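You operate a simulated robot arm through the tools that you are given. There is no shell and no other tool.

You run a simulated robot arm. Do the job below in one go: nothing can be reset, and whatever is moved stays where it is left.

Task
Set the overload dial to the load on the motor plate and reset the trip.
Fine: box switch off first; press the blue button once; then switch on again so that the three fuse lamps light.
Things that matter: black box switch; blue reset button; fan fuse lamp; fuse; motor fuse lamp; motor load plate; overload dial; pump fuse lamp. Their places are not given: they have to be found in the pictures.

Only the result counts: the job must be done as asked and must still hold three seconds after the hand-in. Knocking over, shifting, dropping, spilling or breaking anything else fails it.

Robot
A 7-joint arm with a two-finger parallel gripper, fixed in place. Base frame: the origin is on the floor under the middle of its stand, x ahead of it, y to its left, z up. Readings come in mm, rad, newtons and seconds.
With the tool pointing down near the work surface it reaches from about 300 to 720 mm from the base axis. Its first joint turns from -2.897 to 2.897 rad. Payload 3.43 kg.
Tool frame: the origin (TCP) lies between the finger pads and is the grasp point; the fingertips stand 34 mm ahead of it; z points along the fingers, y is the line along which they close. The gripper opens to 128 mm. The fingers are 24 mm wide and 12 mm thick; the gripper's body (48 by 130 mm) begins 96 mm behind the TCP.
Orientation is that of the tool frame in the base frame, as a unit quaternion [x, y, z, w]. With the fingers straight down and closing along the base's y, the tool's x points along the base's -x, its y along +y and its z along -z.

Tools
- The arm moves only by the tool send_rows. Its argument "targets" is a list of rows, each a list of 3 entries, a list of its own where there are three numbers: the shift along the tool's x, y, z in cm, then the turn, a rotation vector about the tool's x, y, z in rad, then the gripper command, from -1 (shut) to 1 (fully open), values between in proportion. In form: [[[dx, dy, dz], [ax, ay, az], grip], ...]. A call has 1 to 20 rows; each row shifts and turns the commanded pose from where the row before left it, along the tool's axes as they then stand. Each row takes 0.2 s and may step no farther than 50 mm and 0.15 rad from the row before; otherwise, or with a gripper value out of range, the whole call is refused. Where a pose cannot be reached the arm comes as near as it can. A force on the tool above 40 N (or 10 N above the force at the start of the call, whichever is more), or a blocked arm, ends the call early, and 0.2 s more pass. The fingers move at their own pace (about 108 mm/s each) and stop on an object; they squeeze with about 22 N. The grip force told is the motor's: it shows also when the fingers shut on nothing. Time passes only in rows, and 0.2 s behind the last, so rows that do not move let the fingers close. The reply holds the time, the measured pose of the TCP, the force on the tool along the base axes, the opening and the grip force, in the units named above and with some noise, with the torque about the TCP (base axes, N m) and any sound that the robot's microphone picked up.
- Cameras (640 x 400 px; columns grow to the right, rows downward): "scene" is fixed at [221.7, 650.3, 1421.7]; the picture's right is [-0.90, -0.43, 0.00], its down [-0.26, 0.55, -0.80] and it looks along [0.34, -0.72, -0.61] (base axes); focal length 363 px, centre (320, 200). "wrist" rides on the gripper at [76, -11, -160] in the tool frame; the picture's right is [0.15, 0.99, 0.00], its down [-0.88, 0.13, -0.46] and it looks along [-0.45, 0.07, 0.89] (tool axes); focal length 234 px, centre (320, 200).
- snapshot(camera): a new picture of that camera. No time passes.
- raise_lower(by): slides the trunk up (or, below 0, down) by that many mm; the arm rides with it, the base frame stays. It gives what a move gives, with no picture.
- locate(camera, pixels): there is no depth. For up to 12 entries [column, row, z] of the newest picture of that camera ("zoom" is the newest enlarged one), the place [x, y] in the base frame at which the ray of that pixel passes the height z, good to about 2 mm. No time passes.
- inspect(camera, box): a new picture of the part [left, top, right, bottom] of that camera's present view, enlarged. No time passes.
- sign_off(): hands the job in; it is judged then, once.

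Leave the gripper open and the arm clear of the work at the hand-in unless told otherwise.

The tools are called after "Call:" by a JSON object that holds its "name" and its "arguments". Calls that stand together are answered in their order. send_rows: Moves the arm, as the interface text tells. Its arguments: {"type":"object","properties":{"targets":{"type":"array","items":{"type":"array"}}},"required":["targets"]} The other tools are called the same way: raise_lower (by) moves the trunk up or down; snapshot (camera) takes a picture; locate (camera, pixels) gives the place at which the rays of pixels pass given heights; inspect (camera, box) takes an enlarged picture of a part of a camera's view; sign_off () hands the job in.

At the start:

```text
time: 0.0
eef_pos: [437.7, 121.4, 1113.5]
orientation: [0.0, 1.0, 0.0, 0.0]
wrist_force: [0.2, -0.2, -0.1]
torque: [0.02, 0.01, 0.0]
width: 128.1
finger_force: 0.1
trunk travel left (down, up): [-250.0, 74.0]
```

scene: 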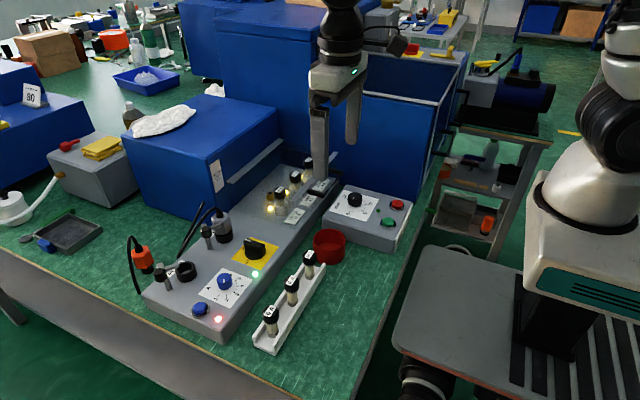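
wrist: 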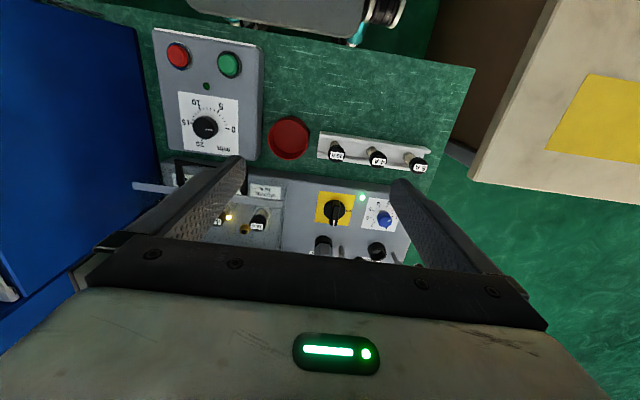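

I see a grey panel with a black switch on a yellow plate (scene about 255,248), a blue dial (225,282), a blue button (200,309), a red lamp (218,319) and fuse holders farther along. I'll enlarge those areas before moving.

Call:
{"name": "inspect", "arguments": {"camera": "scene", "box": [140, 220, 300, 340]}}

Call:
{"name": "inspect", "arguments": {"camera": "scene", "box": [230, 140, 350, 240]}}

Call:
{"name": "inspect", "arguments": {"camera": "wrist", "box": [180, 120, 440, 270]}}

```text
3.33 times, centred on (220, 280) of scene
```

zoom: 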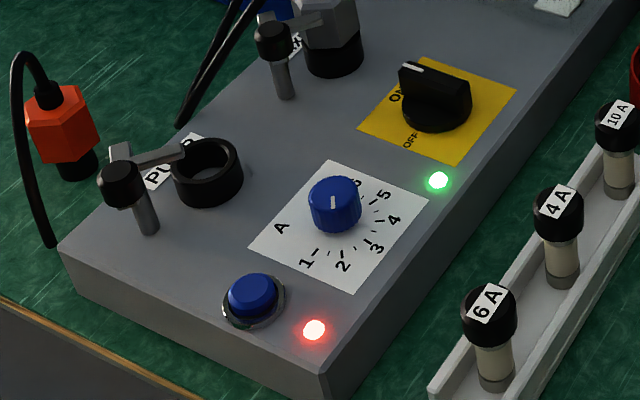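

```text
4.00 times, centred on (290, 190) of scene
```

zoom: 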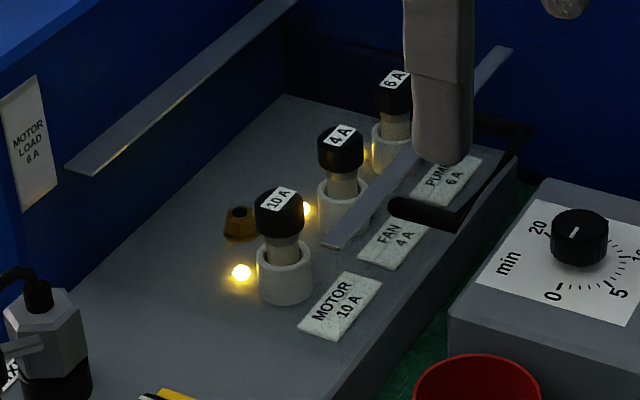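

```text
2.46 times, centred on (310, 195) of wrist
```

zoom: 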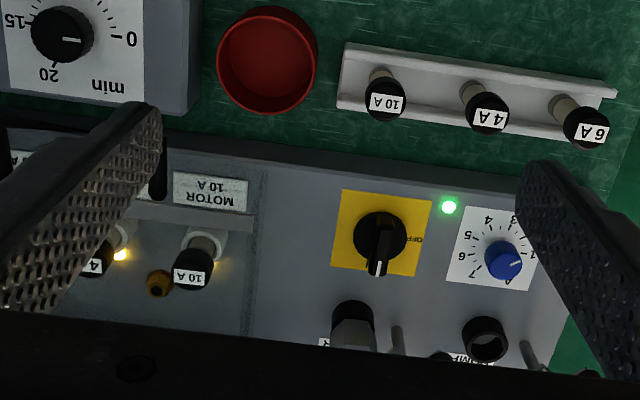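

The motor plate appears to read "MOTOR LOAD 6 A". The box switch's pointer is on ON and the red trip lamp is lit. I'll enlarge the plate, dial and switch further, and cast rays from both cameras to work out the heights.

Call:
{"name": "inspect", "arguments": {"camera": "scene", "box": [205, 150, 237, 200]}}

Call:
{"name": "inspect", "arguments": {"camera": "scene", "box": [190, 230, 280, 330]}}

Call:
{"name": "inspect", "arguments": {"camera": "wrist", "box": [300, 180, 420, 270]}}

Call:
{"name": "locate", "arguments": {"camera": "scene", "pixels": [[254, 273, 700], [254, 273, 800], [254, 273, 900], [218.5, 319, 700], [218.5, 319, 800], [218.5, 319, 900]]}}

Call:
{"name": "locate", "arguments": {"camera": "wrist", "pixels": [[362, 198, 700], [362, 198, 800], [362, 198, 900]]}}

```text
8.00 times, centred on (221, 175) of scene
```

zoom: 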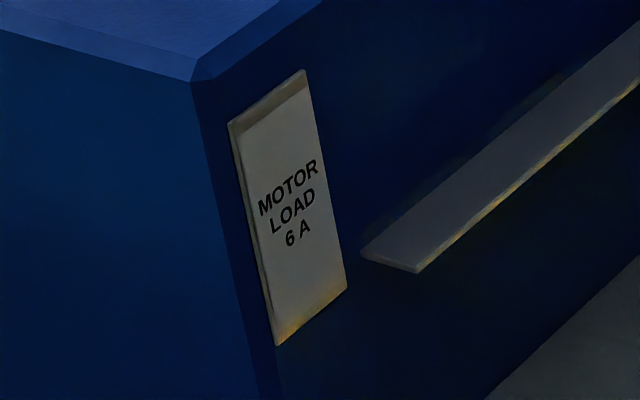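

```text
4.00 times, centred on (235, 280) of scene
```

zoom: 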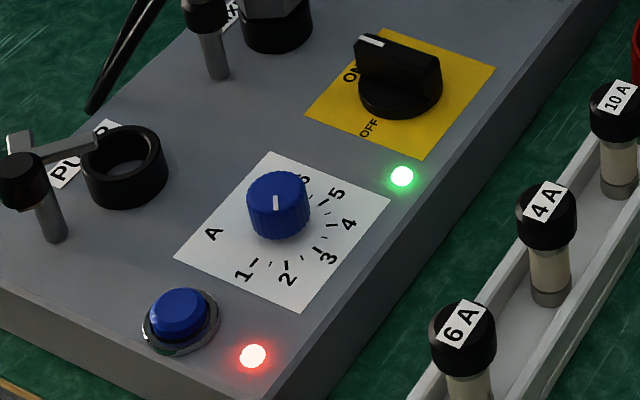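

```text
4.44 times, centred on (360, 225) of wrist
```

zoom: 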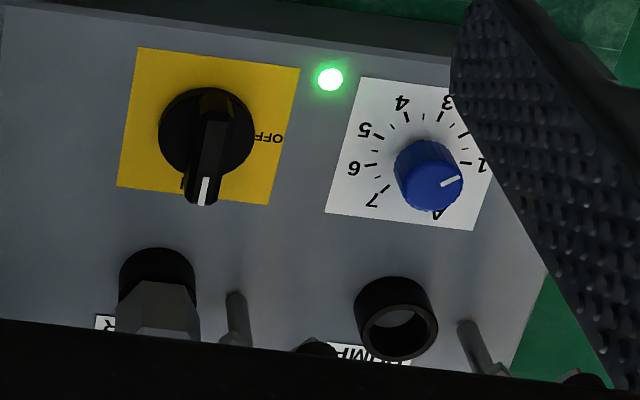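

```text
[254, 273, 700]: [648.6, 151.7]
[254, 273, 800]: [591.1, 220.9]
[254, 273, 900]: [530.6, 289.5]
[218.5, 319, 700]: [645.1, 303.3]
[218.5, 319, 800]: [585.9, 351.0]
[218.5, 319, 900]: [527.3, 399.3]
```

```text
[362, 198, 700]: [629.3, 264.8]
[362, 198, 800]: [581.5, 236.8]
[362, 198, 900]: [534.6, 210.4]
```

The plate clearly reads 6 A. The rays for the green lamp from the two cameras cross near z≈815, which gives the panel-top height. Next I'll locate the switch, dial, button and surroundings at likely heights.

Call:
{"name": "locate", "arguments": {"camera": "scene", "pixels": [[224.3, 278.8, 815], [224.3, 278.8, 840], [255, 246, 815], [255, 246, 845], [200, 307, 815], [200, 307, 830], [218.5, 319, 815], [254, 273, 815], [145, 293, 815], [222, 340, 815], [209, 235, 830], [181, 270, 830]]}}

Call:
{"name": "locate", "arguments": {"camera": "wrist", "pixels": [[384.8, 219.4, 815], [384.8, 219.4, 840], [335, 212, 815], [335, 212, 845], [376, 250, 830], [362, 198, 815], [275, 125, 760], [205, 126, 830]]}}

```text
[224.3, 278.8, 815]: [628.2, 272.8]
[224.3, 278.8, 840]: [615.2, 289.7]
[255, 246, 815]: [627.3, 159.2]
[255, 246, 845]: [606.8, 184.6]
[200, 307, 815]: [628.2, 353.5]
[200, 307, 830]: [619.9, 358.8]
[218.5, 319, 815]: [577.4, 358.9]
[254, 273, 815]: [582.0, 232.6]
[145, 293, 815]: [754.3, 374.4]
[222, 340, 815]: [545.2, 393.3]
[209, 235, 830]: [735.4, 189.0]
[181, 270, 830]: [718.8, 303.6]
```

```text
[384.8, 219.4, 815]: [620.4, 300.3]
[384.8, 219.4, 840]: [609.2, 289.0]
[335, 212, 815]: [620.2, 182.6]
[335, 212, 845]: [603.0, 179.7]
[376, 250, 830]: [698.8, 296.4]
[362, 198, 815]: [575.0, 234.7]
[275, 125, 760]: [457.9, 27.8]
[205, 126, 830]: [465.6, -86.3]
```

Dial is at about (612, 289, top 840), switch at about (605, 181, top 845), and button at about (622, 358, 825). I'll move the arm over to get a closer wrist view of them, staying high.

Call:
{"name": "send_rows", "arguments": {"targets": [[[-1.0, 3.4, 1.2], [0, 0, 0], 1], [[-1.0, 3.4, 1.2], [0, 0, 0], 1], [[-1.0, 3.4, 1.2], [0, 0, 0], 1], [[-1.0, 3.4, 1.2], [0, 0, 0], 1], [[-1.0, 3.4, 1.2], [0, 0, 0], 1], [[0, 0, 0], [0, 0, 0], 1]]}}

Call:
{"name": "snapshot", "arguments": {"camera": "wrist"}}

Call:
{"name": "snapshot", "arguments": {"camera": "scene"}}

```text
time: 1.4
eef_pos: [489.1, 292.4, 1053.1]
orientation: [-0.001, 1.0, 0.0, 0.0]
wrist_force: [-0.1, 0.1, 0.3]
torque: [0.01, -0.02, 0.0]
width: 127.9
finger_force: 0.1
trunk travel left (down, up): [-250.0, 74.0]
```

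```text
taken
```

wrist: 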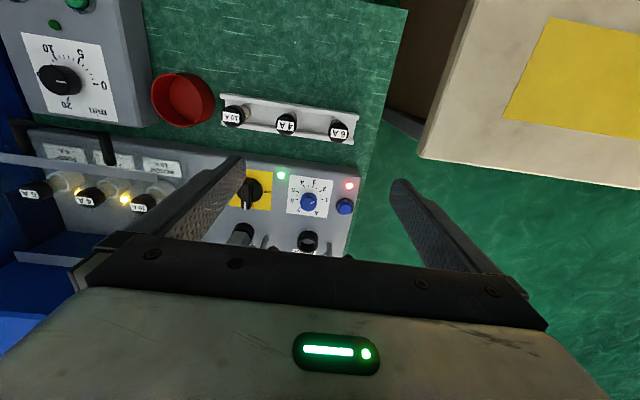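

```text
taken
```

scene: 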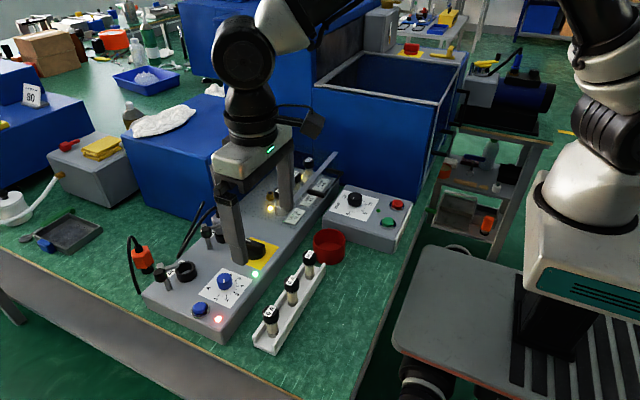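

All three controls are in view now: switch (250,190), dial (308,200) and button (345,206). I'll zoom in on them and on the fuse lamps.

Call:
{"name": "inspect", "arguments": {"camera": "wrist", "box": [270, 165, 366, 225]}}

Call:
{"name": "locate", "arguments": {"camera": "zoom", "pixels": [[320, 200, 815]]}}

Call:
{"name": "inspect", "arguments": {"camera": "wrist", "box": [220, 155, 300, 255]}}

Call:
{"name": "inspect", "arguments": {"camera": "wrist", "box": [0, 120, 200, 245]}}

```text
6.67 times, centred on (318, 195) of wrist
```

zoom: 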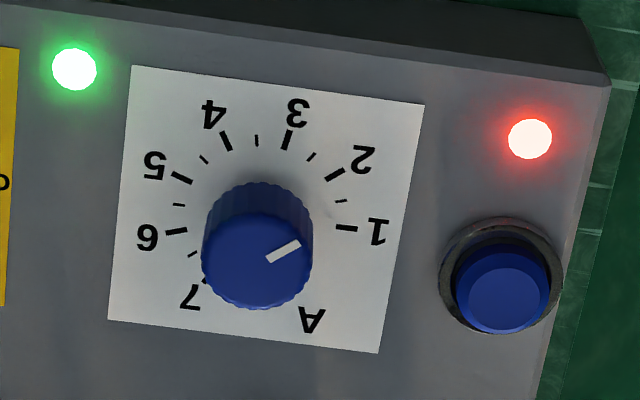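

```text
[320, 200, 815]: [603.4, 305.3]
```

```text
4.00 times, centred on (260, 205) of wrist
```

zoom: 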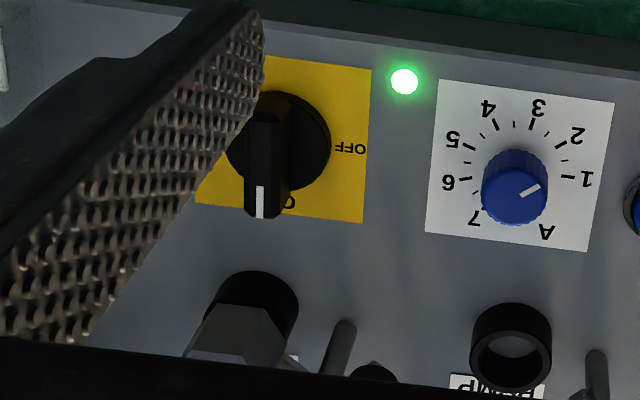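

```text
3.20 times, centred on (100, 182) of wrist
```

zoom: 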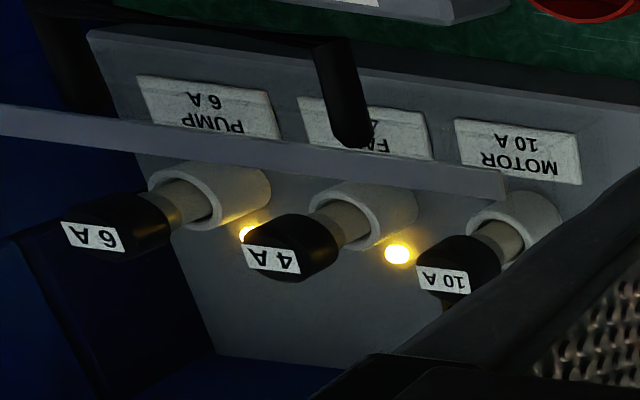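

I can read the dial: 1 to 7 increase counter-clockwise and the white pointer sits near 1. I'll take the same zoom again and locate the ticks, the pointer ends, the knob top and the button in base coordinates.

Call:
{"name": "inspect", "arguments": {"camera": "wrist", "box": [270, 165, 366, 225]}}

Call:
{"name": "locate", "arguments": {"camera": "zoom", "pixels": [[347, 228, 815], [335, 174, 815], [288, 140, 815], [225, 141, 815], [182, 178, 815], [175, 232, 815], [268, 258, 840], [300, 243, 840], [202, 258, 840], [313, 258, 840], [502, 275, 815], [502, 290, 825]]}}

Call:
{"name": "locate", "arguments": {"camera": "wrist", "pixels": [[280, 175, 815], [349, 186, 815], [250, 210, 845], [253, 188, 815], [238, 235, 840], [308, 240, 830]]}}

```text
6.67 times, centred on (318, 195) of wrist
```

zoom: 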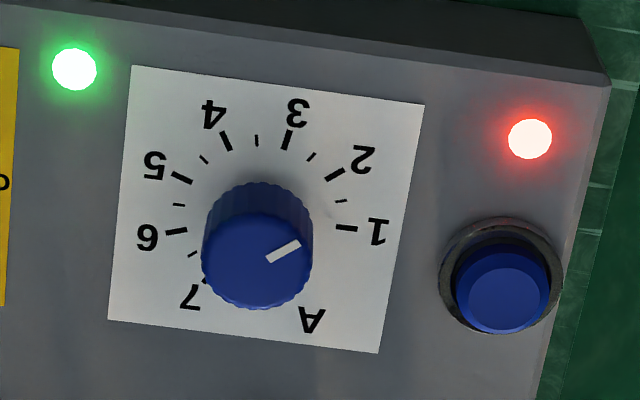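

```text
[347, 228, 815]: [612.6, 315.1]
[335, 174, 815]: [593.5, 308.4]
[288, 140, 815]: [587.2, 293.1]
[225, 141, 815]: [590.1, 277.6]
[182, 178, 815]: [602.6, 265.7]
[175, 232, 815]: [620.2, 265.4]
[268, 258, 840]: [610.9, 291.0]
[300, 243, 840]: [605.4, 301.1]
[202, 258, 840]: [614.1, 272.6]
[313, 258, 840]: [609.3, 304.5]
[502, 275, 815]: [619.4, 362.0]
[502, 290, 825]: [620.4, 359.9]
```

```text
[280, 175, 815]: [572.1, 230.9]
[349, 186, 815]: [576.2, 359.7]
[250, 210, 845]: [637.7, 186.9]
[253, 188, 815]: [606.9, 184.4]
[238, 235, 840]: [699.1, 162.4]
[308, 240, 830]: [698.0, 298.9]
```

The fit puts the dial centre at about (613, 290), the pointer at about 119°, and the 6 mark at about 288°, so the dial needs roughly +169° counter-clockwise. First I'll move above the switch for a close look at its blade.

Call:
{"name": "send_rows", "arguments": {"targets": [[[-2.4, -2.73, 2.3], [0, 0, 0], 1], [[-2.4, -2.73, 2.3], [0, 0, 0], 1], [[-2.4, -2.73, 2.3], [0, 0, 0], 1], [[-2.4, -2.73, 2.3], [0, 0, 0], 1], [[0, 0, 0], [0, 0, 0], 1]]}}

Call:
{"name": "snapshot", "arguments": {"camera": "wrist"}}

Call:
{"name": "snapshot", "arguments": {"camera": "scene"}}

```text
time: 2.6
eef_pos: [582.7, 182.0, 959.1]
orientation: [0.001, 1.0, 0.0, 0.0]
wrist_force: [0.6, 0.0, -0.2]
torque: [0.03, 0.04, 0.02]
width: 127.9
finger_force: 0.1
trunk travel left (down, up): [-250.0, 74.0]
```

```text
taken
```

wrist: 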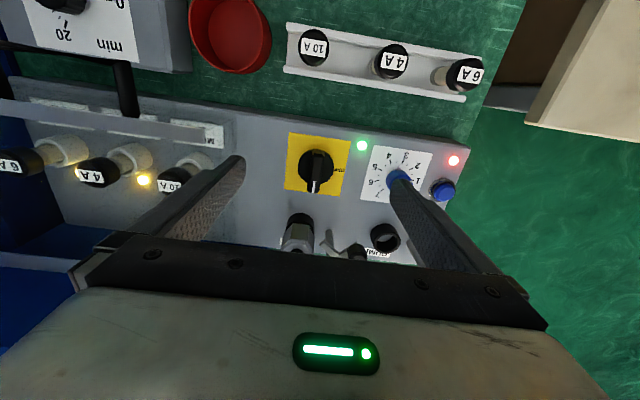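

```text
taken
```

scene: 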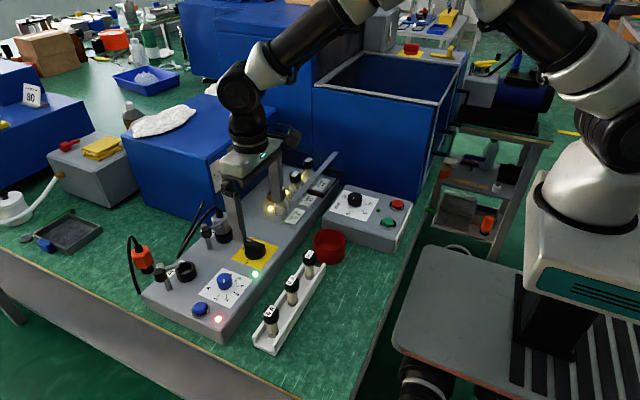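

I'm directly over the switch, which is at wrist (317,170). I'll zoom in on it from both cameras to get the blade's size and height.

Call:
{"name": "inspect", "arguments": {"camera": "scene", "box": [230, 230, 278, 260]}}

Call:
{"name": "locate", "arguments": {"camera": "zoom", "pixels": [[320, 200, 845]]}}

Call:
{"name": "inspect", "arguments": {"camera": "wrist", "box": [270, 125, 366, 205]}}

Call:
{"name": "locate", "arguments": {"camera": "zoom", "pixels": [[320, 200, 815], [320, 200, 845]]}}

```text
13.33 times, centred on (254, 245) of scene
```

zoom: 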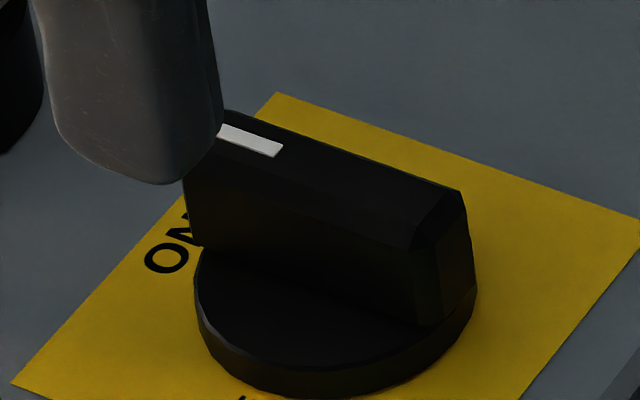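

```text
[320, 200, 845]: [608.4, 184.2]
```

```text
5.00 times, centred on (318, 165) of wrist
```

zoom: 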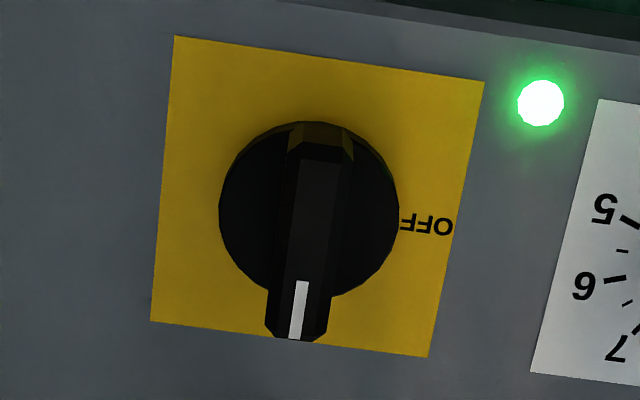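

```text
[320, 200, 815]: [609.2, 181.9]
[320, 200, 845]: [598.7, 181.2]
```

Disc thickness is about 6 mm and the blade stands about 20 mm above it. I'll triangulate the blade top from the white mark's inner end, seen at scene (251,241.3) and wrist (314,181.4), and locate the disc edges.

Call:
{"name": "locate", "arguments": {"camera": "scene", "pixels": [[251, 241.3, 835], [251, 241.3, 845], [251, 241.3, 855]]}}

Call:
{"name": "locate", "arguments": {"camera": "wrist", "pixels": [[314, 181.4, 835], [314, 181.4, 845], [314, 181.4, 855], [297.6, 168, 821], [333.8, 168, 821], [315.6, 167, 821], [319, 152, 842], [313, 192, 842], [362, 145.6, 817]]}}

```text
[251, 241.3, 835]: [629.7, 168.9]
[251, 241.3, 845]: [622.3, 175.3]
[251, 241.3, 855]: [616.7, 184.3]
```

```text
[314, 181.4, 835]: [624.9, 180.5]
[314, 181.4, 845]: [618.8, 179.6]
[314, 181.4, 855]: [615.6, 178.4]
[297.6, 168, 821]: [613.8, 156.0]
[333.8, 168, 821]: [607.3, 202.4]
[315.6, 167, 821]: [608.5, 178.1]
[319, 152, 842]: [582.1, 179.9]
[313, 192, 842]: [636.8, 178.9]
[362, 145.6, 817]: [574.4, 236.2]
```

Blade runs along x from about 582 to 637, centred at y≈179.5, with its top near z≈847. I'll centre over it, narrow the fingers to about 58 mm and go down to TCP z≈880 first.

Call:
{"name": "send_rows", "arguments": {"targets": [[[-1.3, -0.1, 1.5], [0, 0, 0], -0.1], [[-1.3, -0.1, 1.5], [0, 0, 0], -0.1], [[0, 0, 2.0], [0, 0, 0], -0.1], [[0, 0, 1.8], [0, 0, 0], -0.1], [[0, 0, 1.0], [0, 0, 0], -0.1], [[0, 0, 0], [0, 0, 0], -0.1]]}}

Call:
{"name": "snapshot", "arguments": {"camera": "wrist"}}

Call:
{"name": "inspect", "arguments": {"camera": "scene", "box": [180, 170, 308, 270]}}

```text
time: 4.0
eef_pos: [610.3, 181.5, 883.3]
orientation: [-0.001, 1.0, 0.0, 0.0]
wrist_force: [0.4, 0.1, 0.4]
torque: [-0.01, 0.01, 0.03]
width: 57.9
finger_force: 0.0
trunk travel left (down, up): [-250.0, 74.0]
```

```text
taken
```

wrist: 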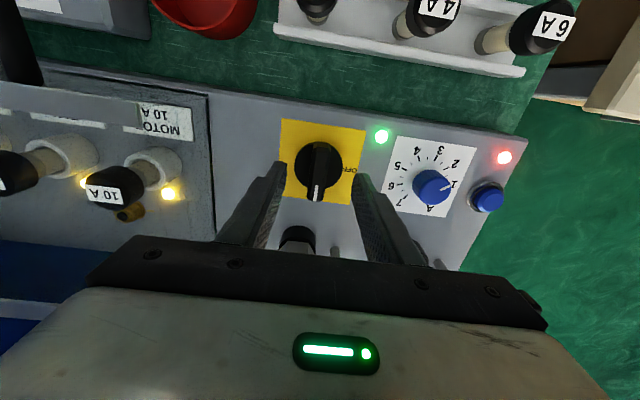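

```text
4.00 times, centred on (244, 220) of scene
```

zoom: 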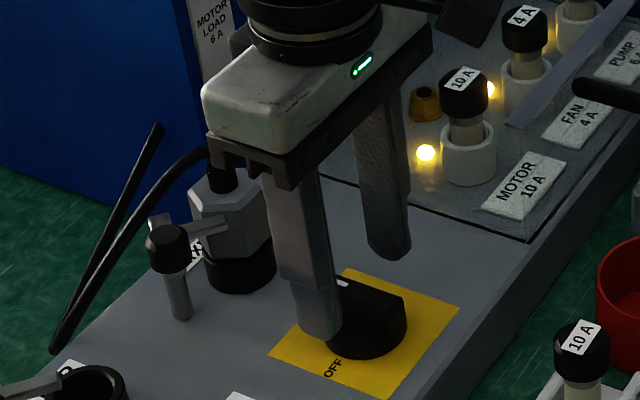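

Fingers straddle the switch. I'll go down about 19 mm more (tips about 15 mm below the blade top, clear of the disc) and close on the blade.

Call:
{"name": "send_rows", "arguments": {"targets": [[[0, -0.1, 1.0], [0, 0, 0], -0.1], [[0, 0, 0.9], [0, 0, 0], -0.1], [[0, 0, 0], [0, 0, 0], -0.1]]}}

Call:
{"name": "inspect", "arguments": {"camera": "scene", "box": [216, 210, 296, 270]}}

Call:
{"name": "inspect", "arguments": {"camera": "wrist", "box": [240, 100, 400, 260]}}

```text
time: 4.8
eef_pos: [610.4, 181.0, 865.5]
orientation: [0.0, 1.0, 0.0, 0.0]
wrist_force: [-0.2, 0.1, 0.1]
torque: [0.02, 0.0, -0.02]
width: 57.6
finger_force: 0.1
trunk travel left (down, up): [-250.0, 74.0]
```

```text
6.67 times, centred on (256, 240) of scene
```

zoom: 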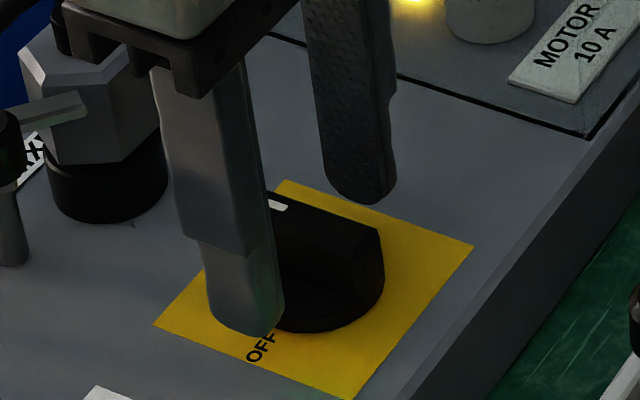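

```text
2.50 times, centred on (320, 180) of wrist
```

zoom: 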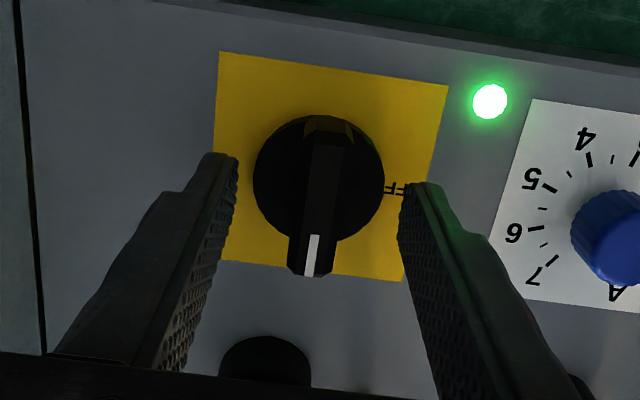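

The fingers are even on either side of the blade. Closing now.

Call:
{"name": "send_rows", "arguments": {"targets": [[[0, 0, 0], [0, 0, 0], -0.5], [[0, 0, 0], [0, 0, 0], -1], [[0, 0, 0], [0, 0, 0], -1], [[0, 0, 0], [0, 0, 0], -1]]}}

Call:
{"name": "inspect", "arguments": {"camera": "wrist", "box": [240, 100, 400, 260]}}

```text
time: 5.8
eef_pos: [611.4, 180.6, 864.2]
orientation: [0.0, 1.0, 0.0, 0.0]
wrist_force: [0.1, -3.3, 0.1]
torque: [-0.05, -0.04, 0.02]
width: 16.0
finger_force: 44.7
trunk travel left (down, up): [-250.0, 74.0]
```

```text
2.50 times, centred on (320, 180) of wrist
```

zoom: 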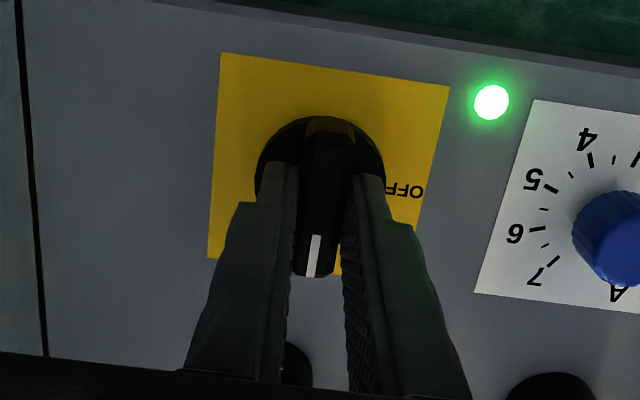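

The blade is held at 16 mm. OFF lies counter-clockwise (+y side), so I turn by negative angles about the tool's z, starting with a small test turn.

Call:
{"name": "send_rows", "arguments": {"targets": [[[0.1, -0.08, 0], [0, 0, -0.1], -1], [[0, 0, 0], [0, 0, -0.13], -1], [[0, 0, 0], [0, 0, -0.13], -1]]}}

Call:
{"name": "inspect", "arguments": {"camera": "wrist", "box": [240, 100, 400, 260]}}

```text
time: 6.6
eef_pos: [609.7, 181.9, 865.1]
orientation: [-0.181, 0.984, 0.0, 0.002]
wrist_force: [9.8, 0.6, 9.0]
torque: [-0.21, 0.66, -0.01]
width: 15.9
finger_force: 44.7
trunk travel left (down, up): [-250.0, 74.0]
```

```text
2.50 times, centred on (320, 180) of wrist
```

zoom: 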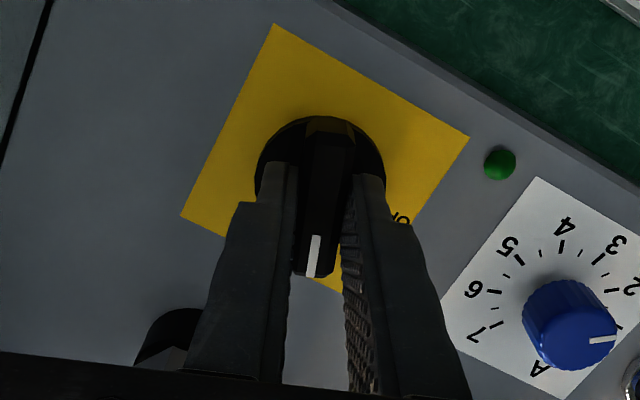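

The switch turns with the gripper and the green lamp is already dark. I'll continue with a small centring correction to relieve the sideways force.

Call:
{"name": "send_rows", "arguments": {"targets": [[[-0.13, 0.06, 0], [0, 0, -0.13], -1], [[0, 0, 0], [0, 0, -0.13], -1], [[0, 0, 0], [0, 0, -0.13], -1], [[0, 0, 0], [0, 0, -0.13], -1]]}}

```text
time: 7.6
eef_pos: [609.5, 180.1, 865.9]
orientation: [-0.428, 0.904, 0.0, 0.001]
wrist_force: [4.2, -3.2, 19.8]
torque: [0.48, -0.15, 0.01]
width: 15.9
finger_force: 44.9
trunk travel left (down, up): [-250.0, 74.0]
```

An upward force of 20 N suggests I'm pressing down slightly. I'll ease up about 1 mm while turning on.

Call:
{"name": "send_rows", "arguments": {"targets": [[[0, 0, -0.12], [0, 0, 0], -1], [[0, 0, 0], [0, 0, -0.12], -1], [[0, 0, 0], [0, 0, -0.12], -1]]}}

Call:
{"name": "inspect", "arguments": {"camera": "wrist", "box": [240, 100, 400, 260]}}

Call:
{"name": "inspect", "arguments": {"camera": "scene", "box": [216, 210, 296, 270]}}

```text
time: 8.4
eef_pos: [610.7, 181.5, 864.8]
orientation: [-0.532, 0.847, 0.0, 0.001]
wrist_force: [12.4, 1.0, 9.0]
torque: [1.26, -0.69, 0.01]
width: 15.9
finger_force: 45.3
trunk travel left (down, up): [-250.0, 74.0]
```

```text
2.50 times, centred on (320, 180) of wrist
```

zoom: 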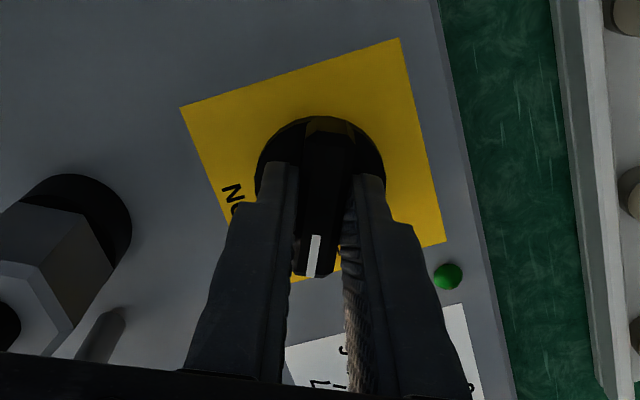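

```text
6.67 times, centred on (256, 240) of scene
```

zoom: 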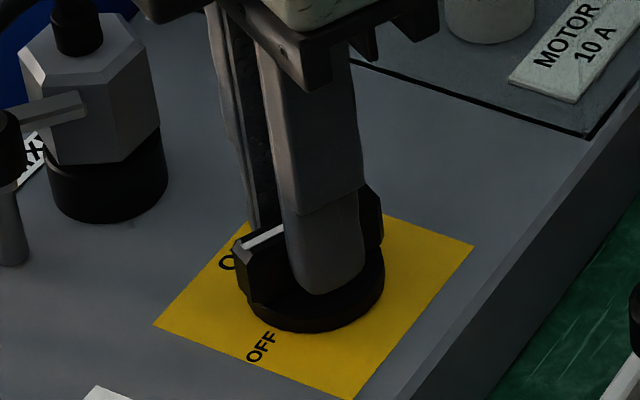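

The blade is at 64°, and OFF is at about 90°. I'll turn the remaining ~0.45 rad with a small centring shift.

Call:
{"name": "send_rows", "arguments": {"targets": [[[-0.06, -0.13, 0], [0, 0, -0.15], -1], [[0, 0, 0], [0, 0, -0.15], -1], [[0, 0, 0], [0, 0, -0.15], -1]]}}

Call:
{"name": "inspect", "arguments": {"camera": "wrist", "box": [240, 100, 400, 260]}}

Call:
{"name": "inspect", "arguments": {"camera": "scene", "box": [216, 210, 296, 270]}}

```text
time: 9.2
eef_pos: [609.5, 180.2, 865.1]
orientation: [0.709, -0.706, 0.0, 0.001]
wrist_force: [4.0, 3.8, 13.9]
torque: [0.03, 0.08, -0.08]
width: 15.5
finger_force: 44.9
trunk travel left (down, up): [-250.0, 74.0]
```

```text
2.50 times, centred on (320, 180) of wrist
```

zoom: 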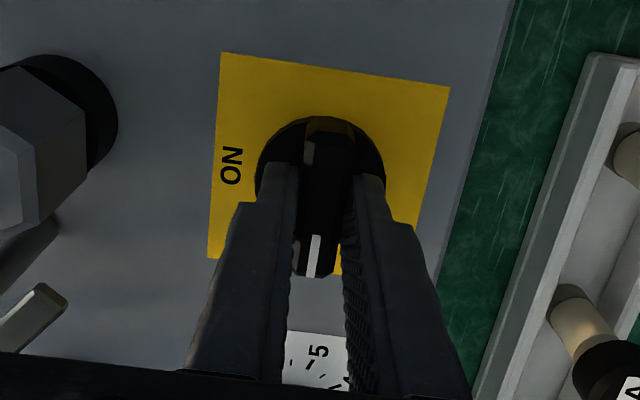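

```text
6.67 times, centred on (256, 240) of scene
```

zoom: 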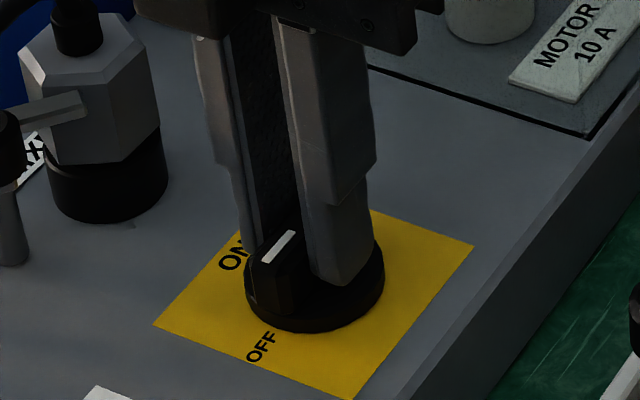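

The blade now points at OFF. I'll open the fingers, rise straight up, and check the lamps.

Call:
{"name": "send_rows", "arguments": {"targets": [[[0, 0, 0], [0, 0, 0], -0.1], [[0, 0, 0], [0, 0, 0], -0.1], [[0, 0, -2.0], [0, 0, 0], -0.1], [[0, 0, -4.0], [0, 0, 0], -0.1], [[0, 0, -4.0], [0, 0, 0], -0.1], [[0, 0, 0], [0, 0, 0], -0.1]]}}

Call:
{"name": "snapshot", "arguments": {"camera": "wrist"}}

Call:
{"name": "inspect", "arguments": {"camera": "scene", "box": [180, 140, 340, 340]}}

```text
time: 10.6
eef_pos: [609.2, 178.9, 967.6]
orientation: [-0.707, 0.707, 0.0, 0.001]
wrist_force: [-0.7, -0.2, 0.2]
torque: [-0.01, -0.04, -0.03]
width: 57.5
finger_force: 0.0
trunk travel left (down, up): [-250.0, 74.0]
```

```text
taken
```

wrist: 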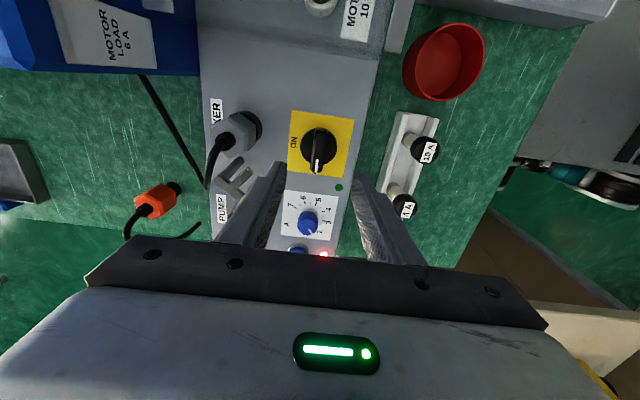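

```text
2.00 times, centred on (260, 240) of scene
```

zoom: 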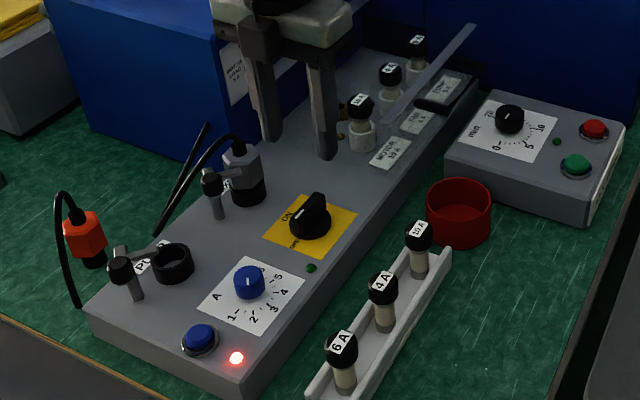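

Switch is off: the green lamp and all fuse lamps are dark, and only the red trip lamp is lit. Next I'll turn the gripper back to straight and move over the dial for a close view.

Call:
{"name": "send_rows", "arguments": {"targets": [[[0, 0, 0], [0, 0, 0.1428], -0.1], [[0, 0, 0], [0, 0, 0.1428], -0.1], [[0, 0, 0], [0, 0, 0.1428], -0.1], [[0, 0, 0], [0, 0, 0.1428], -0.1], [[0, 0, 0], [0, 0, 0.1428], -0.1], [[0, 0, 0], [0, 0, 0.1428], -0.1], [[0, 0, 0], [0, 0, 0.1428], -0.1], [[0, 0, 0], [0, 0, 0.1428], -0.1], [[0, 0, 0], [0, 0, 0.1428], -0.1], [[0, 0, 0], [0, 0, 0.1428], -0.1], [[0, 0, 0], [0, 0, 0.1428], -0.1], [[0.5, 3.7, 0.5], [0, 0, 0], -0.1], [[0.5, 3.7, 0.5], [0, 0, 0], -0.1], [[0.5, 3.7, 0.5], [0, 0, 0], -0.1], [[0, 0, 0], [0, 0, 0], -0.1]]}}

Call:
{"name": "snapshot", "arguments": {"camera": "wrist"}}

Call:
{"name": "inspect", "arguments": {"camera": "wrist", "box": [272, 110, 400, 210]}}

```text
time: 13.8
eef_pos: [593.8, 293.7, 950.1]
orientation: [0.001, 1.0, 0.0, 0.0]
wrist_force: [-0.3, 0.3, 0.1]
torque: [0.01, -0.01, 0.01]
width: 57.7
finger_force: 0.0
trunk travel left (down, up): [-250.0, 74.0]
```

```text
taken
```

wrist: 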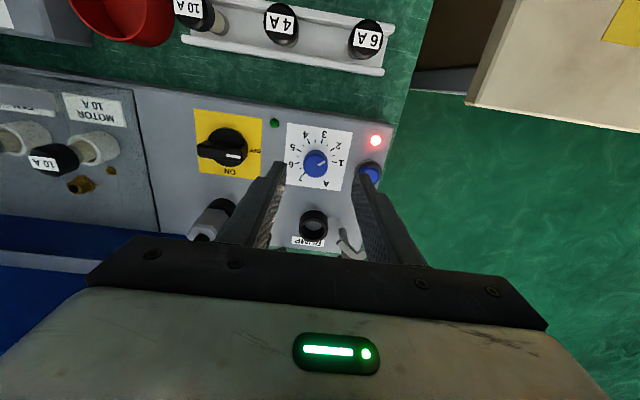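

```text
4.00 times, centred on (336, 160) of wrist
```

zoom: 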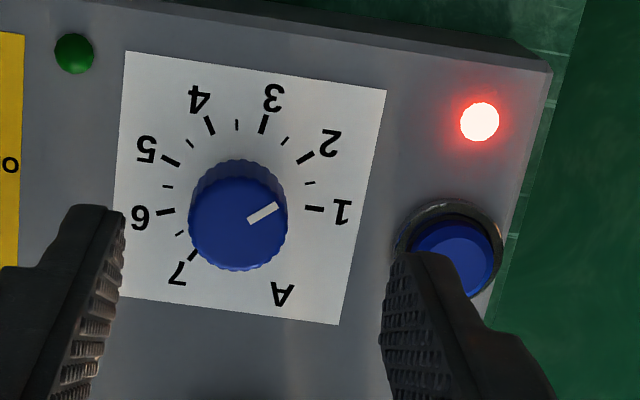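

Now a better view of the dial, with the 7 tick visible too. I'll locate ticks, pointer and knob edges from this zoom.

Call:
{"name": "locate", "arguments": {"camera": "zoom", "pixels": [[315, 209, 816], [306, 158, 816], [264, 123, 816], [210, 125, 816], [170, 160, 816], [165, 212, 816], [192, 256, 816], [250, 219, 840], [276, 206, 840], [188, 225, 840], [288, 220, 840], [240, 225, 840]]}}

Call:
{"name": "locate", "arguments": {"camera": "wrist", "pixels": [[376, 141, 816], [274.5, 123, 816], [369, 172, 825]]}}

```text
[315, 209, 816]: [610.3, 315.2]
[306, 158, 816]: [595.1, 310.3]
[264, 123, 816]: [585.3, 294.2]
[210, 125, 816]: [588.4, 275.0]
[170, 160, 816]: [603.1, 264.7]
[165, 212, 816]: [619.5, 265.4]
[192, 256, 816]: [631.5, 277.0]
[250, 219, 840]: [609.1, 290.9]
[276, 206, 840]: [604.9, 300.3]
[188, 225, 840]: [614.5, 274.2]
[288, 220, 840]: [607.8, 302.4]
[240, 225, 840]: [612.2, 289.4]
```

```text
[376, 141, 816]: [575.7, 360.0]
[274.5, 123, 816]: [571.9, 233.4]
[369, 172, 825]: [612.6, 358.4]
```

Ticks fit a clean circle: centre about (610.5, 289.3), 40° per amp, with 6 A at 290°. The pointer is at about 116–118°, so it needs about 173° counter-clockwise. I'll centre over the knob and pre-turn the gripper clockwise by 1.5 rad, still high up.

Call:
{"name": "send_rows", "arguments": {"targets": [[[-1.7, -0.4, 0], [0, 0, 0], -0.1], [[0, 0, 0], [0, 0, 0.15], -0.1], [[0, 0, 0], [0, 0, 0.15], -0.1], [[0, 0, 0], [0, 0, 0.15], -0.1], [[0, 0, 0], [0, 0, 0.15], -0.1], [[0, 0, 0], [0, 0, 0.15], -0.1], [[0, 0, 0], [0, 0, 0.15], -0.1], [[0, 0, 0], [0, 0, 0.15], -0.1], [[0, 0, 0], [0, 0, 0.15], -0.1], [[0, 0, 0], [0, 0, 0.15], -0.1], [[0, 0, 0], [0, 0, 0.15], -0.1], [[0, 0, 0], [0, 0, 0], -0.1]]}}

Call:
{"name": "snapshot", "arguments": {"camera": "wrist"}}

Call:
{"name": "snapshot", "arguments": {"camera": "scene"}}

```text
time: 16.4
eef_pos: [612.5, 287.2, 948.7]
orientation: [0.682, 0.731, 0.0, 0.0]
wrist_force: [0.4, 1.2, -0.1]
torque: [0.0, -0.01, -0.02]
width: 57.6
finger_force: 0.1
trunk travel left (down, up): [-250.0, 74.0]
```

```text
taken
```

wrist: 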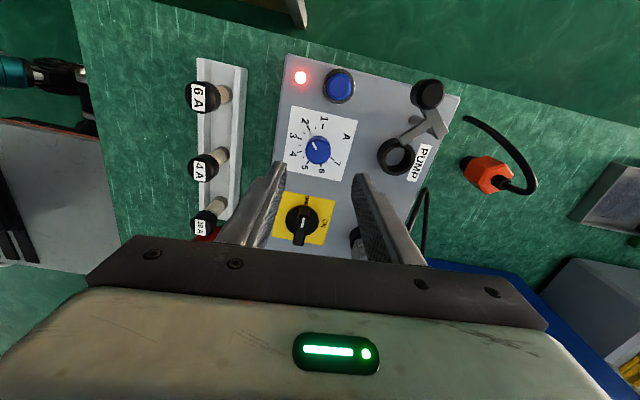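

```text
taken
```

scene: 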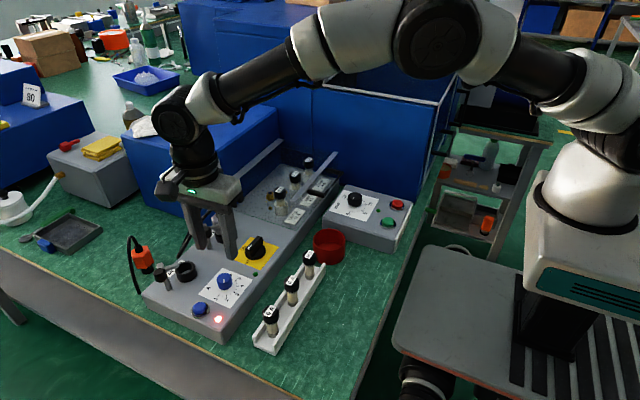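

The clockwise pre-turn works. I'll zoom and re-measure the knob centre from this side before going down.

Call:
{"name": "inspect", "arguments": {"camera": "wrist", "box": [256, 60, 384, 190]}}

Call:
{"name": "locate", "arguments": {"camera": "wrist", "pixels": [[318, 150, 840], [301, 77, 816], [339, 85, 825]]}}

```text
3.08 times, centred on (320, 125) of wrist
```

zoom: 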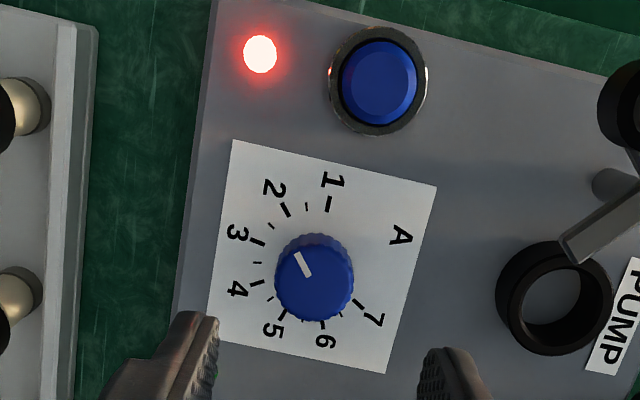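

```text
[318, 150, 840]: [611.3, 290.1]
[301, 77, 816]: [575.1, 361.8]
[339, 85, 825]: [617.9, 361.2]
```

Knob centre confirmed at about (611, 289.8). I'll trim by about 2 mm and go down over the knob to TCP z≈868 first.

Call:
{"name": "send_rows", "arguments": {"targets": [[[0.2, -0.1, 3.0], [0, 0, 0], -0.1], [[0, 0, 3.0], [0, 0, 0], -0.1], [[0, 0, 2.0], [0, 0, 0], -0.1], [[0, 0, 0], [0, 0, 0], -0.1]]}}

Call:
{"name": "snapshot", "arguments": {"camera": "wrist"}}

Call:
{"name": "inspect", "arguments": {"camera": "scene", "box": [180, 240, 276, 320]}}

```text
time: 17.4
eef_pos: [612.0, 290.6, 869.1]
orientation: [0.681, 0.733, 0.0, 0.0]
wrist_force: [0.4, 0.6, -0.1]
torque: [-0.01, -0.03, 0.02]
width: 57.6
finger_force: 0.0
trunk travel left (down, up): [-250.0, 74.0]
```

```text
taken
```

wrist: 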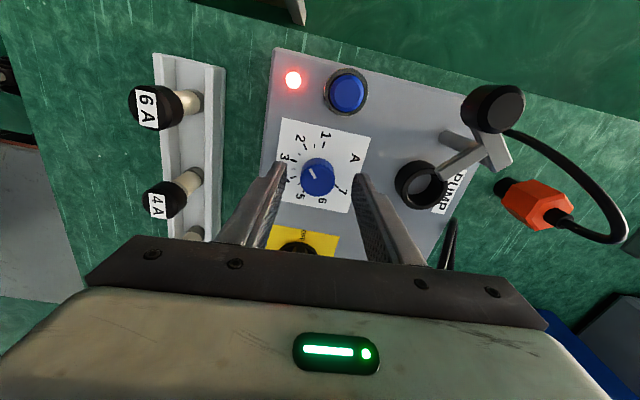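

```text
5.00 times, centred on (228, 280) of scene
```

zoom: 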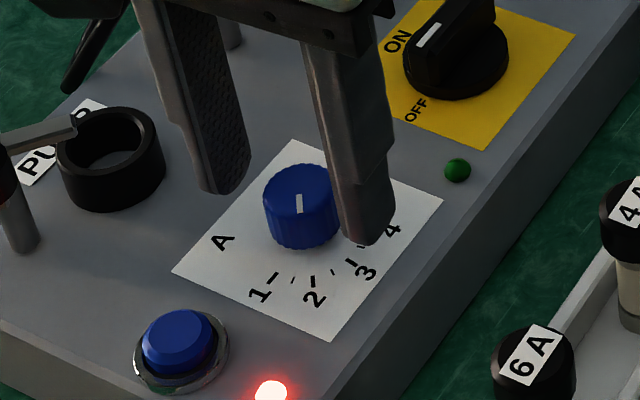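

Fingers straddle the knob cleanly. Down 9 mm more and close.

Call:
{"name": "send_rows", "arguments": {"targets": [[[0, 0, 0.9], [0, 0, 0], -0.1], [[0, 0, 0], [0, 0, 0], -0.3], [[0, 0, 0], [0, 0, 0], -1], [[0, 0, 0], [0, 0, 0], -1], [[0, 0, 0], [0, 0, 0], -1]]}}

Call:
{"name": "inspect", "arguments": {"camera": "wrist", "box": [240, 100, 400, 260]}}

Call:
{"name": "inspect", "arguments": {"camera": "scene", "box": [180, 240, 276, 320]}}

```text
time: 18.6
eef_pos: [610.6, 288.5, 860.1]
orientation: [0.682, 0.732, -0.001, -0.001]
wrist_force: [-15.4, -1.9, -0.2]
torque: [0.12, 0.22, -0.01]
width: 29.1
finger_force: 44.6
trunk travel left (down, up): [-250.0, 74.0]
```

```text
2.50 times, centred on (320, 180) of wrist
```

zoom: 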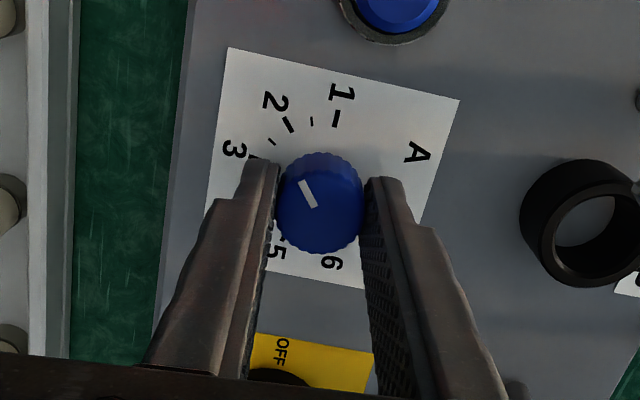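

```text
5.00 times, centred on (228, 280) of scene
```

zoom: 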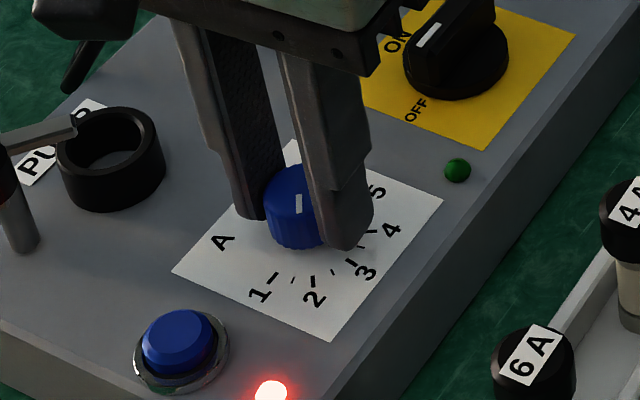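

The knob is held at 29 mm, and a −15 N x-force shows I'm about 1 to 2 mm off centre, so I'll shift. Then I turn counter-clockwise with a short test first.

Call:
{"name": "locate", "arguments": {"camera": "wrist", "pixels": [[317.2, 182.8, 840], [311.6, 172, 840], [320, 182, 840]]}}

Call:
{"name": "send_rows", "arguments": {"targets": [[[0, -0.12, 0], [0, 0, 0], -1], [[0, 0, 0], [0, 0, -0.12], -1], [[0, 0, 0], [0, 0, -0.15], -1]]}}

Call:
{"name": "inspect", "arguments": {"camera": "wrist", "box": [240, 100, 400, 260]}}

```text
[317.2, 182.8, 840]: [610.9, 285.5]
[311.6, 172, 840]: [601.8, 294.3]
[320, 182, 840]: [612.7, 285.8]
```

```text
time: 19.4
eef_pos: [609.6, 289.8, 860.0]
orientation: [0.575, 0.818, 0.001, -0.001]
wrist_force: [-13.1, -1.7, -7.0]
torque: [-0.13, 0.21, -0.01]
width: 29.1
finger_force: 44.9
trunk travel left (down, up): [-250.0, 74.0]
```

```text
2.50 times, centred on (320, 180) of wrist
```

zoom: 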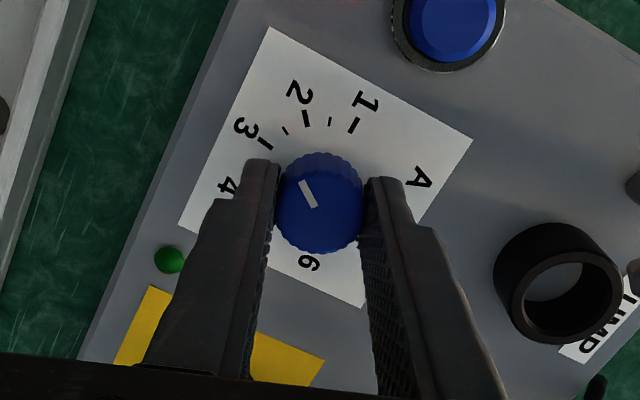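

The knob turns with the grip. I'll trim another ~1 mm toward −x and keep turning counter-clockwise.

Call:
{"name": "send_rows", "arguments": {"targets": [[[0.04, -0.11, 0], [0, 0, -0.15], -1], [[0, 0, 0], [0, 0, -0.15], -1], [[0, 0, 0], [0, 0, -0.15], -1], [[0, 0, 0], [0, 0, -0.15], -1], [[0, 0, 0], [0, 0, -0.15], -1]]}}

Call:
{"name": "inspect", "arguments": {"camera": "wrist", "box": [240, 100, 400, 260]}}

```text
time: 20.6
eef_pos: [611.5, 289.9, 859.7]
orientation: [0.236, 0.972, -0.001, 0.0]
wrist_force: [-5.8, 0.2, -17.2]
torque: [-0.16, -1.11, 0.01]
width: 29.4
finger_force: 45.3
trunk travel left (down, up): [-250.0, 74.0]
```

```text
2.50 times, centred on (320, 180) of wrist
```

zoom: 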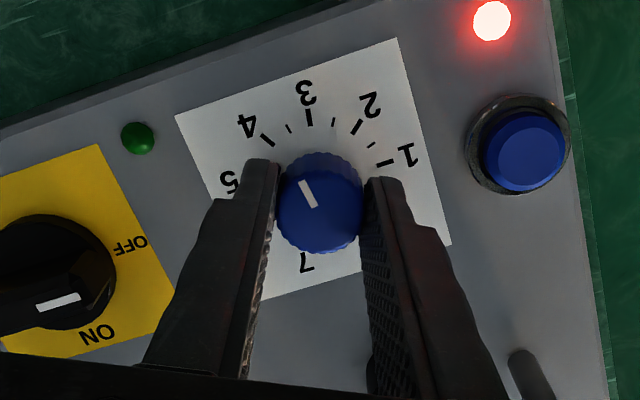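

Now about 59° turned, with the pointer near 3. A slight pull on z, so I ease down under 1 mm and continue.

Call:
{"name": "send_rows", "arguments": {"targets": [[[0, -0.05, 0.07], [0, 0, -0.15], -1], [[0, 0, 0], [0, 0, -0.15], -1], [[0, 0, 0], [0, 0, -0.15], -1], [[0, 0, 0], [0, 0, -0.15], -1], [[0, 0, 0], [0, 0, -0.15], -1], [[0, 0, 0], [0, 0, -0.15], -1]]}}

Call:
{"name": "inspect", "arguments": {"camera": "wrist", "box": [240, 100, 400, 260]}}

```text
time: 22.0
eef_pos: [610.4, 291.4, 859.9]
orientation: [-0.211, 0.978, 0.0, 0.001]
wrist_force: [4.0, 8.4, -12.5]
torque: [0.33, -0.08, 0.02]
width: 29.4
finger_force: 44.8
trunk travel left (down, up): [-250.0, 74.0]
```

```text
2.50 times, centred on (320, 180) of wrist
```

zoom: 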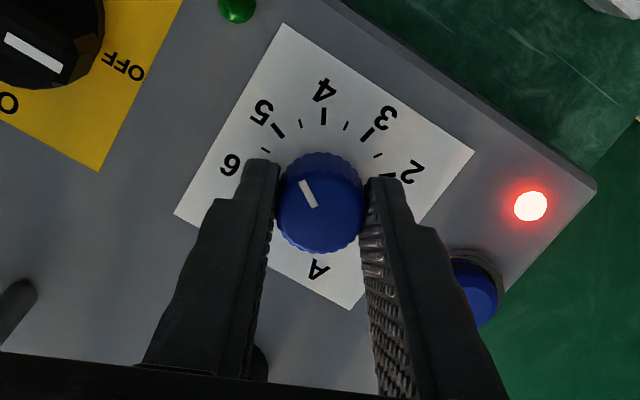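

Rotated 110° so far, with the pointer near 4.4. About 62° left. I'll turn another 1.05 rad.

Call:
{"name": "send_rows", "arguments": {"targets": [[[-0.05, 0.1, 0.05], [0, 0, -0.15], -1], [[0, 0, 0], [0, 0, -0.15], -1], [[0, 0, 0], [0, 0, -0.15], -1], [[0, 0, 0], [0, 0, -0.15], -1], [[0, 0, 0], [0, 0, -0.15], -1], [[0, 0, 0], [0, 0, -0.15], -1], [[0, 0, 0], [0, 0, -0.15], -1]]}}

Call:
{"name": "inspect", "arguments": {"camera": "wrist", "box": [240, 100, 400, 260]}}

Call:
{"name": "inspect", "arguments": {"camera": "scene", "box": [180, 240, 276, 320]}}

```text
time: 23.6
eef_pos: [610.0, 290.8, 859.4]
orientation: [-0.672, 0.741, 0.0, -0.001]
wrist_force: [6.6, 9.0, 1.2]
torque: [0.31, 0.33, 0.01]
width: 29.6
finger_force: 44.6
trunk travel left (down, up): [-250.0, 74.0]
```

```text
2.50 times, centred on (320, 180) of wrist
```

zoom: 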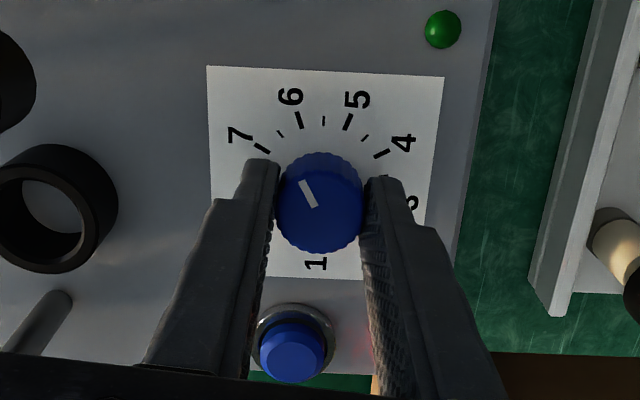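

```text
5.00 times, centred on (228, 280) of scene
```

zoom: 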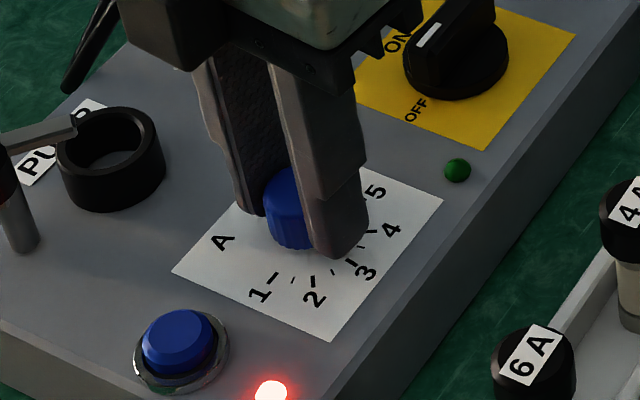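

Turned about 170° in total. The pointer looks aligned close to 6. I'll measure the pointer and ticks from this picture.

Call:
{"name": "inspect", "arguments": {"camera": "wrist", "box": [280, 130, 360, 210]}}

Call:
{"name": "locate", "arguments": {"camera": "wrist", "pixels": [[317.8, 183, 840], [312.4, 172.2, 840], [312, 148, 816], [331.2, 148.4, 816], [296.4, 159.2, 816], [344.4, 161.2, 816]]}}

```text
5.00 times, centred on (320, 170) of wrist
```

zoom: 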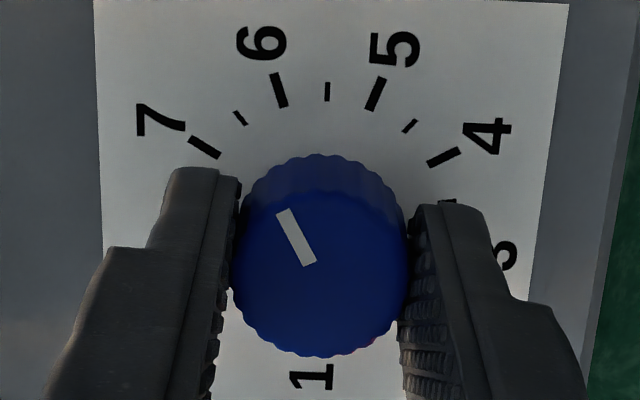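

```text
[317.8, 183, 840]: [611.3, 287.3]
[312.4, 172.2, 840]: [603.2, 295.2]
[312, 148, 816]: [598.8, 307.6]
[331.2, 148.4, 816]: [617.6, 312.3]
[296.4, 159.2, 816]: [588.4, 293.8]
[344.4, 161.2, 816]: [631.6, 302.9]
```

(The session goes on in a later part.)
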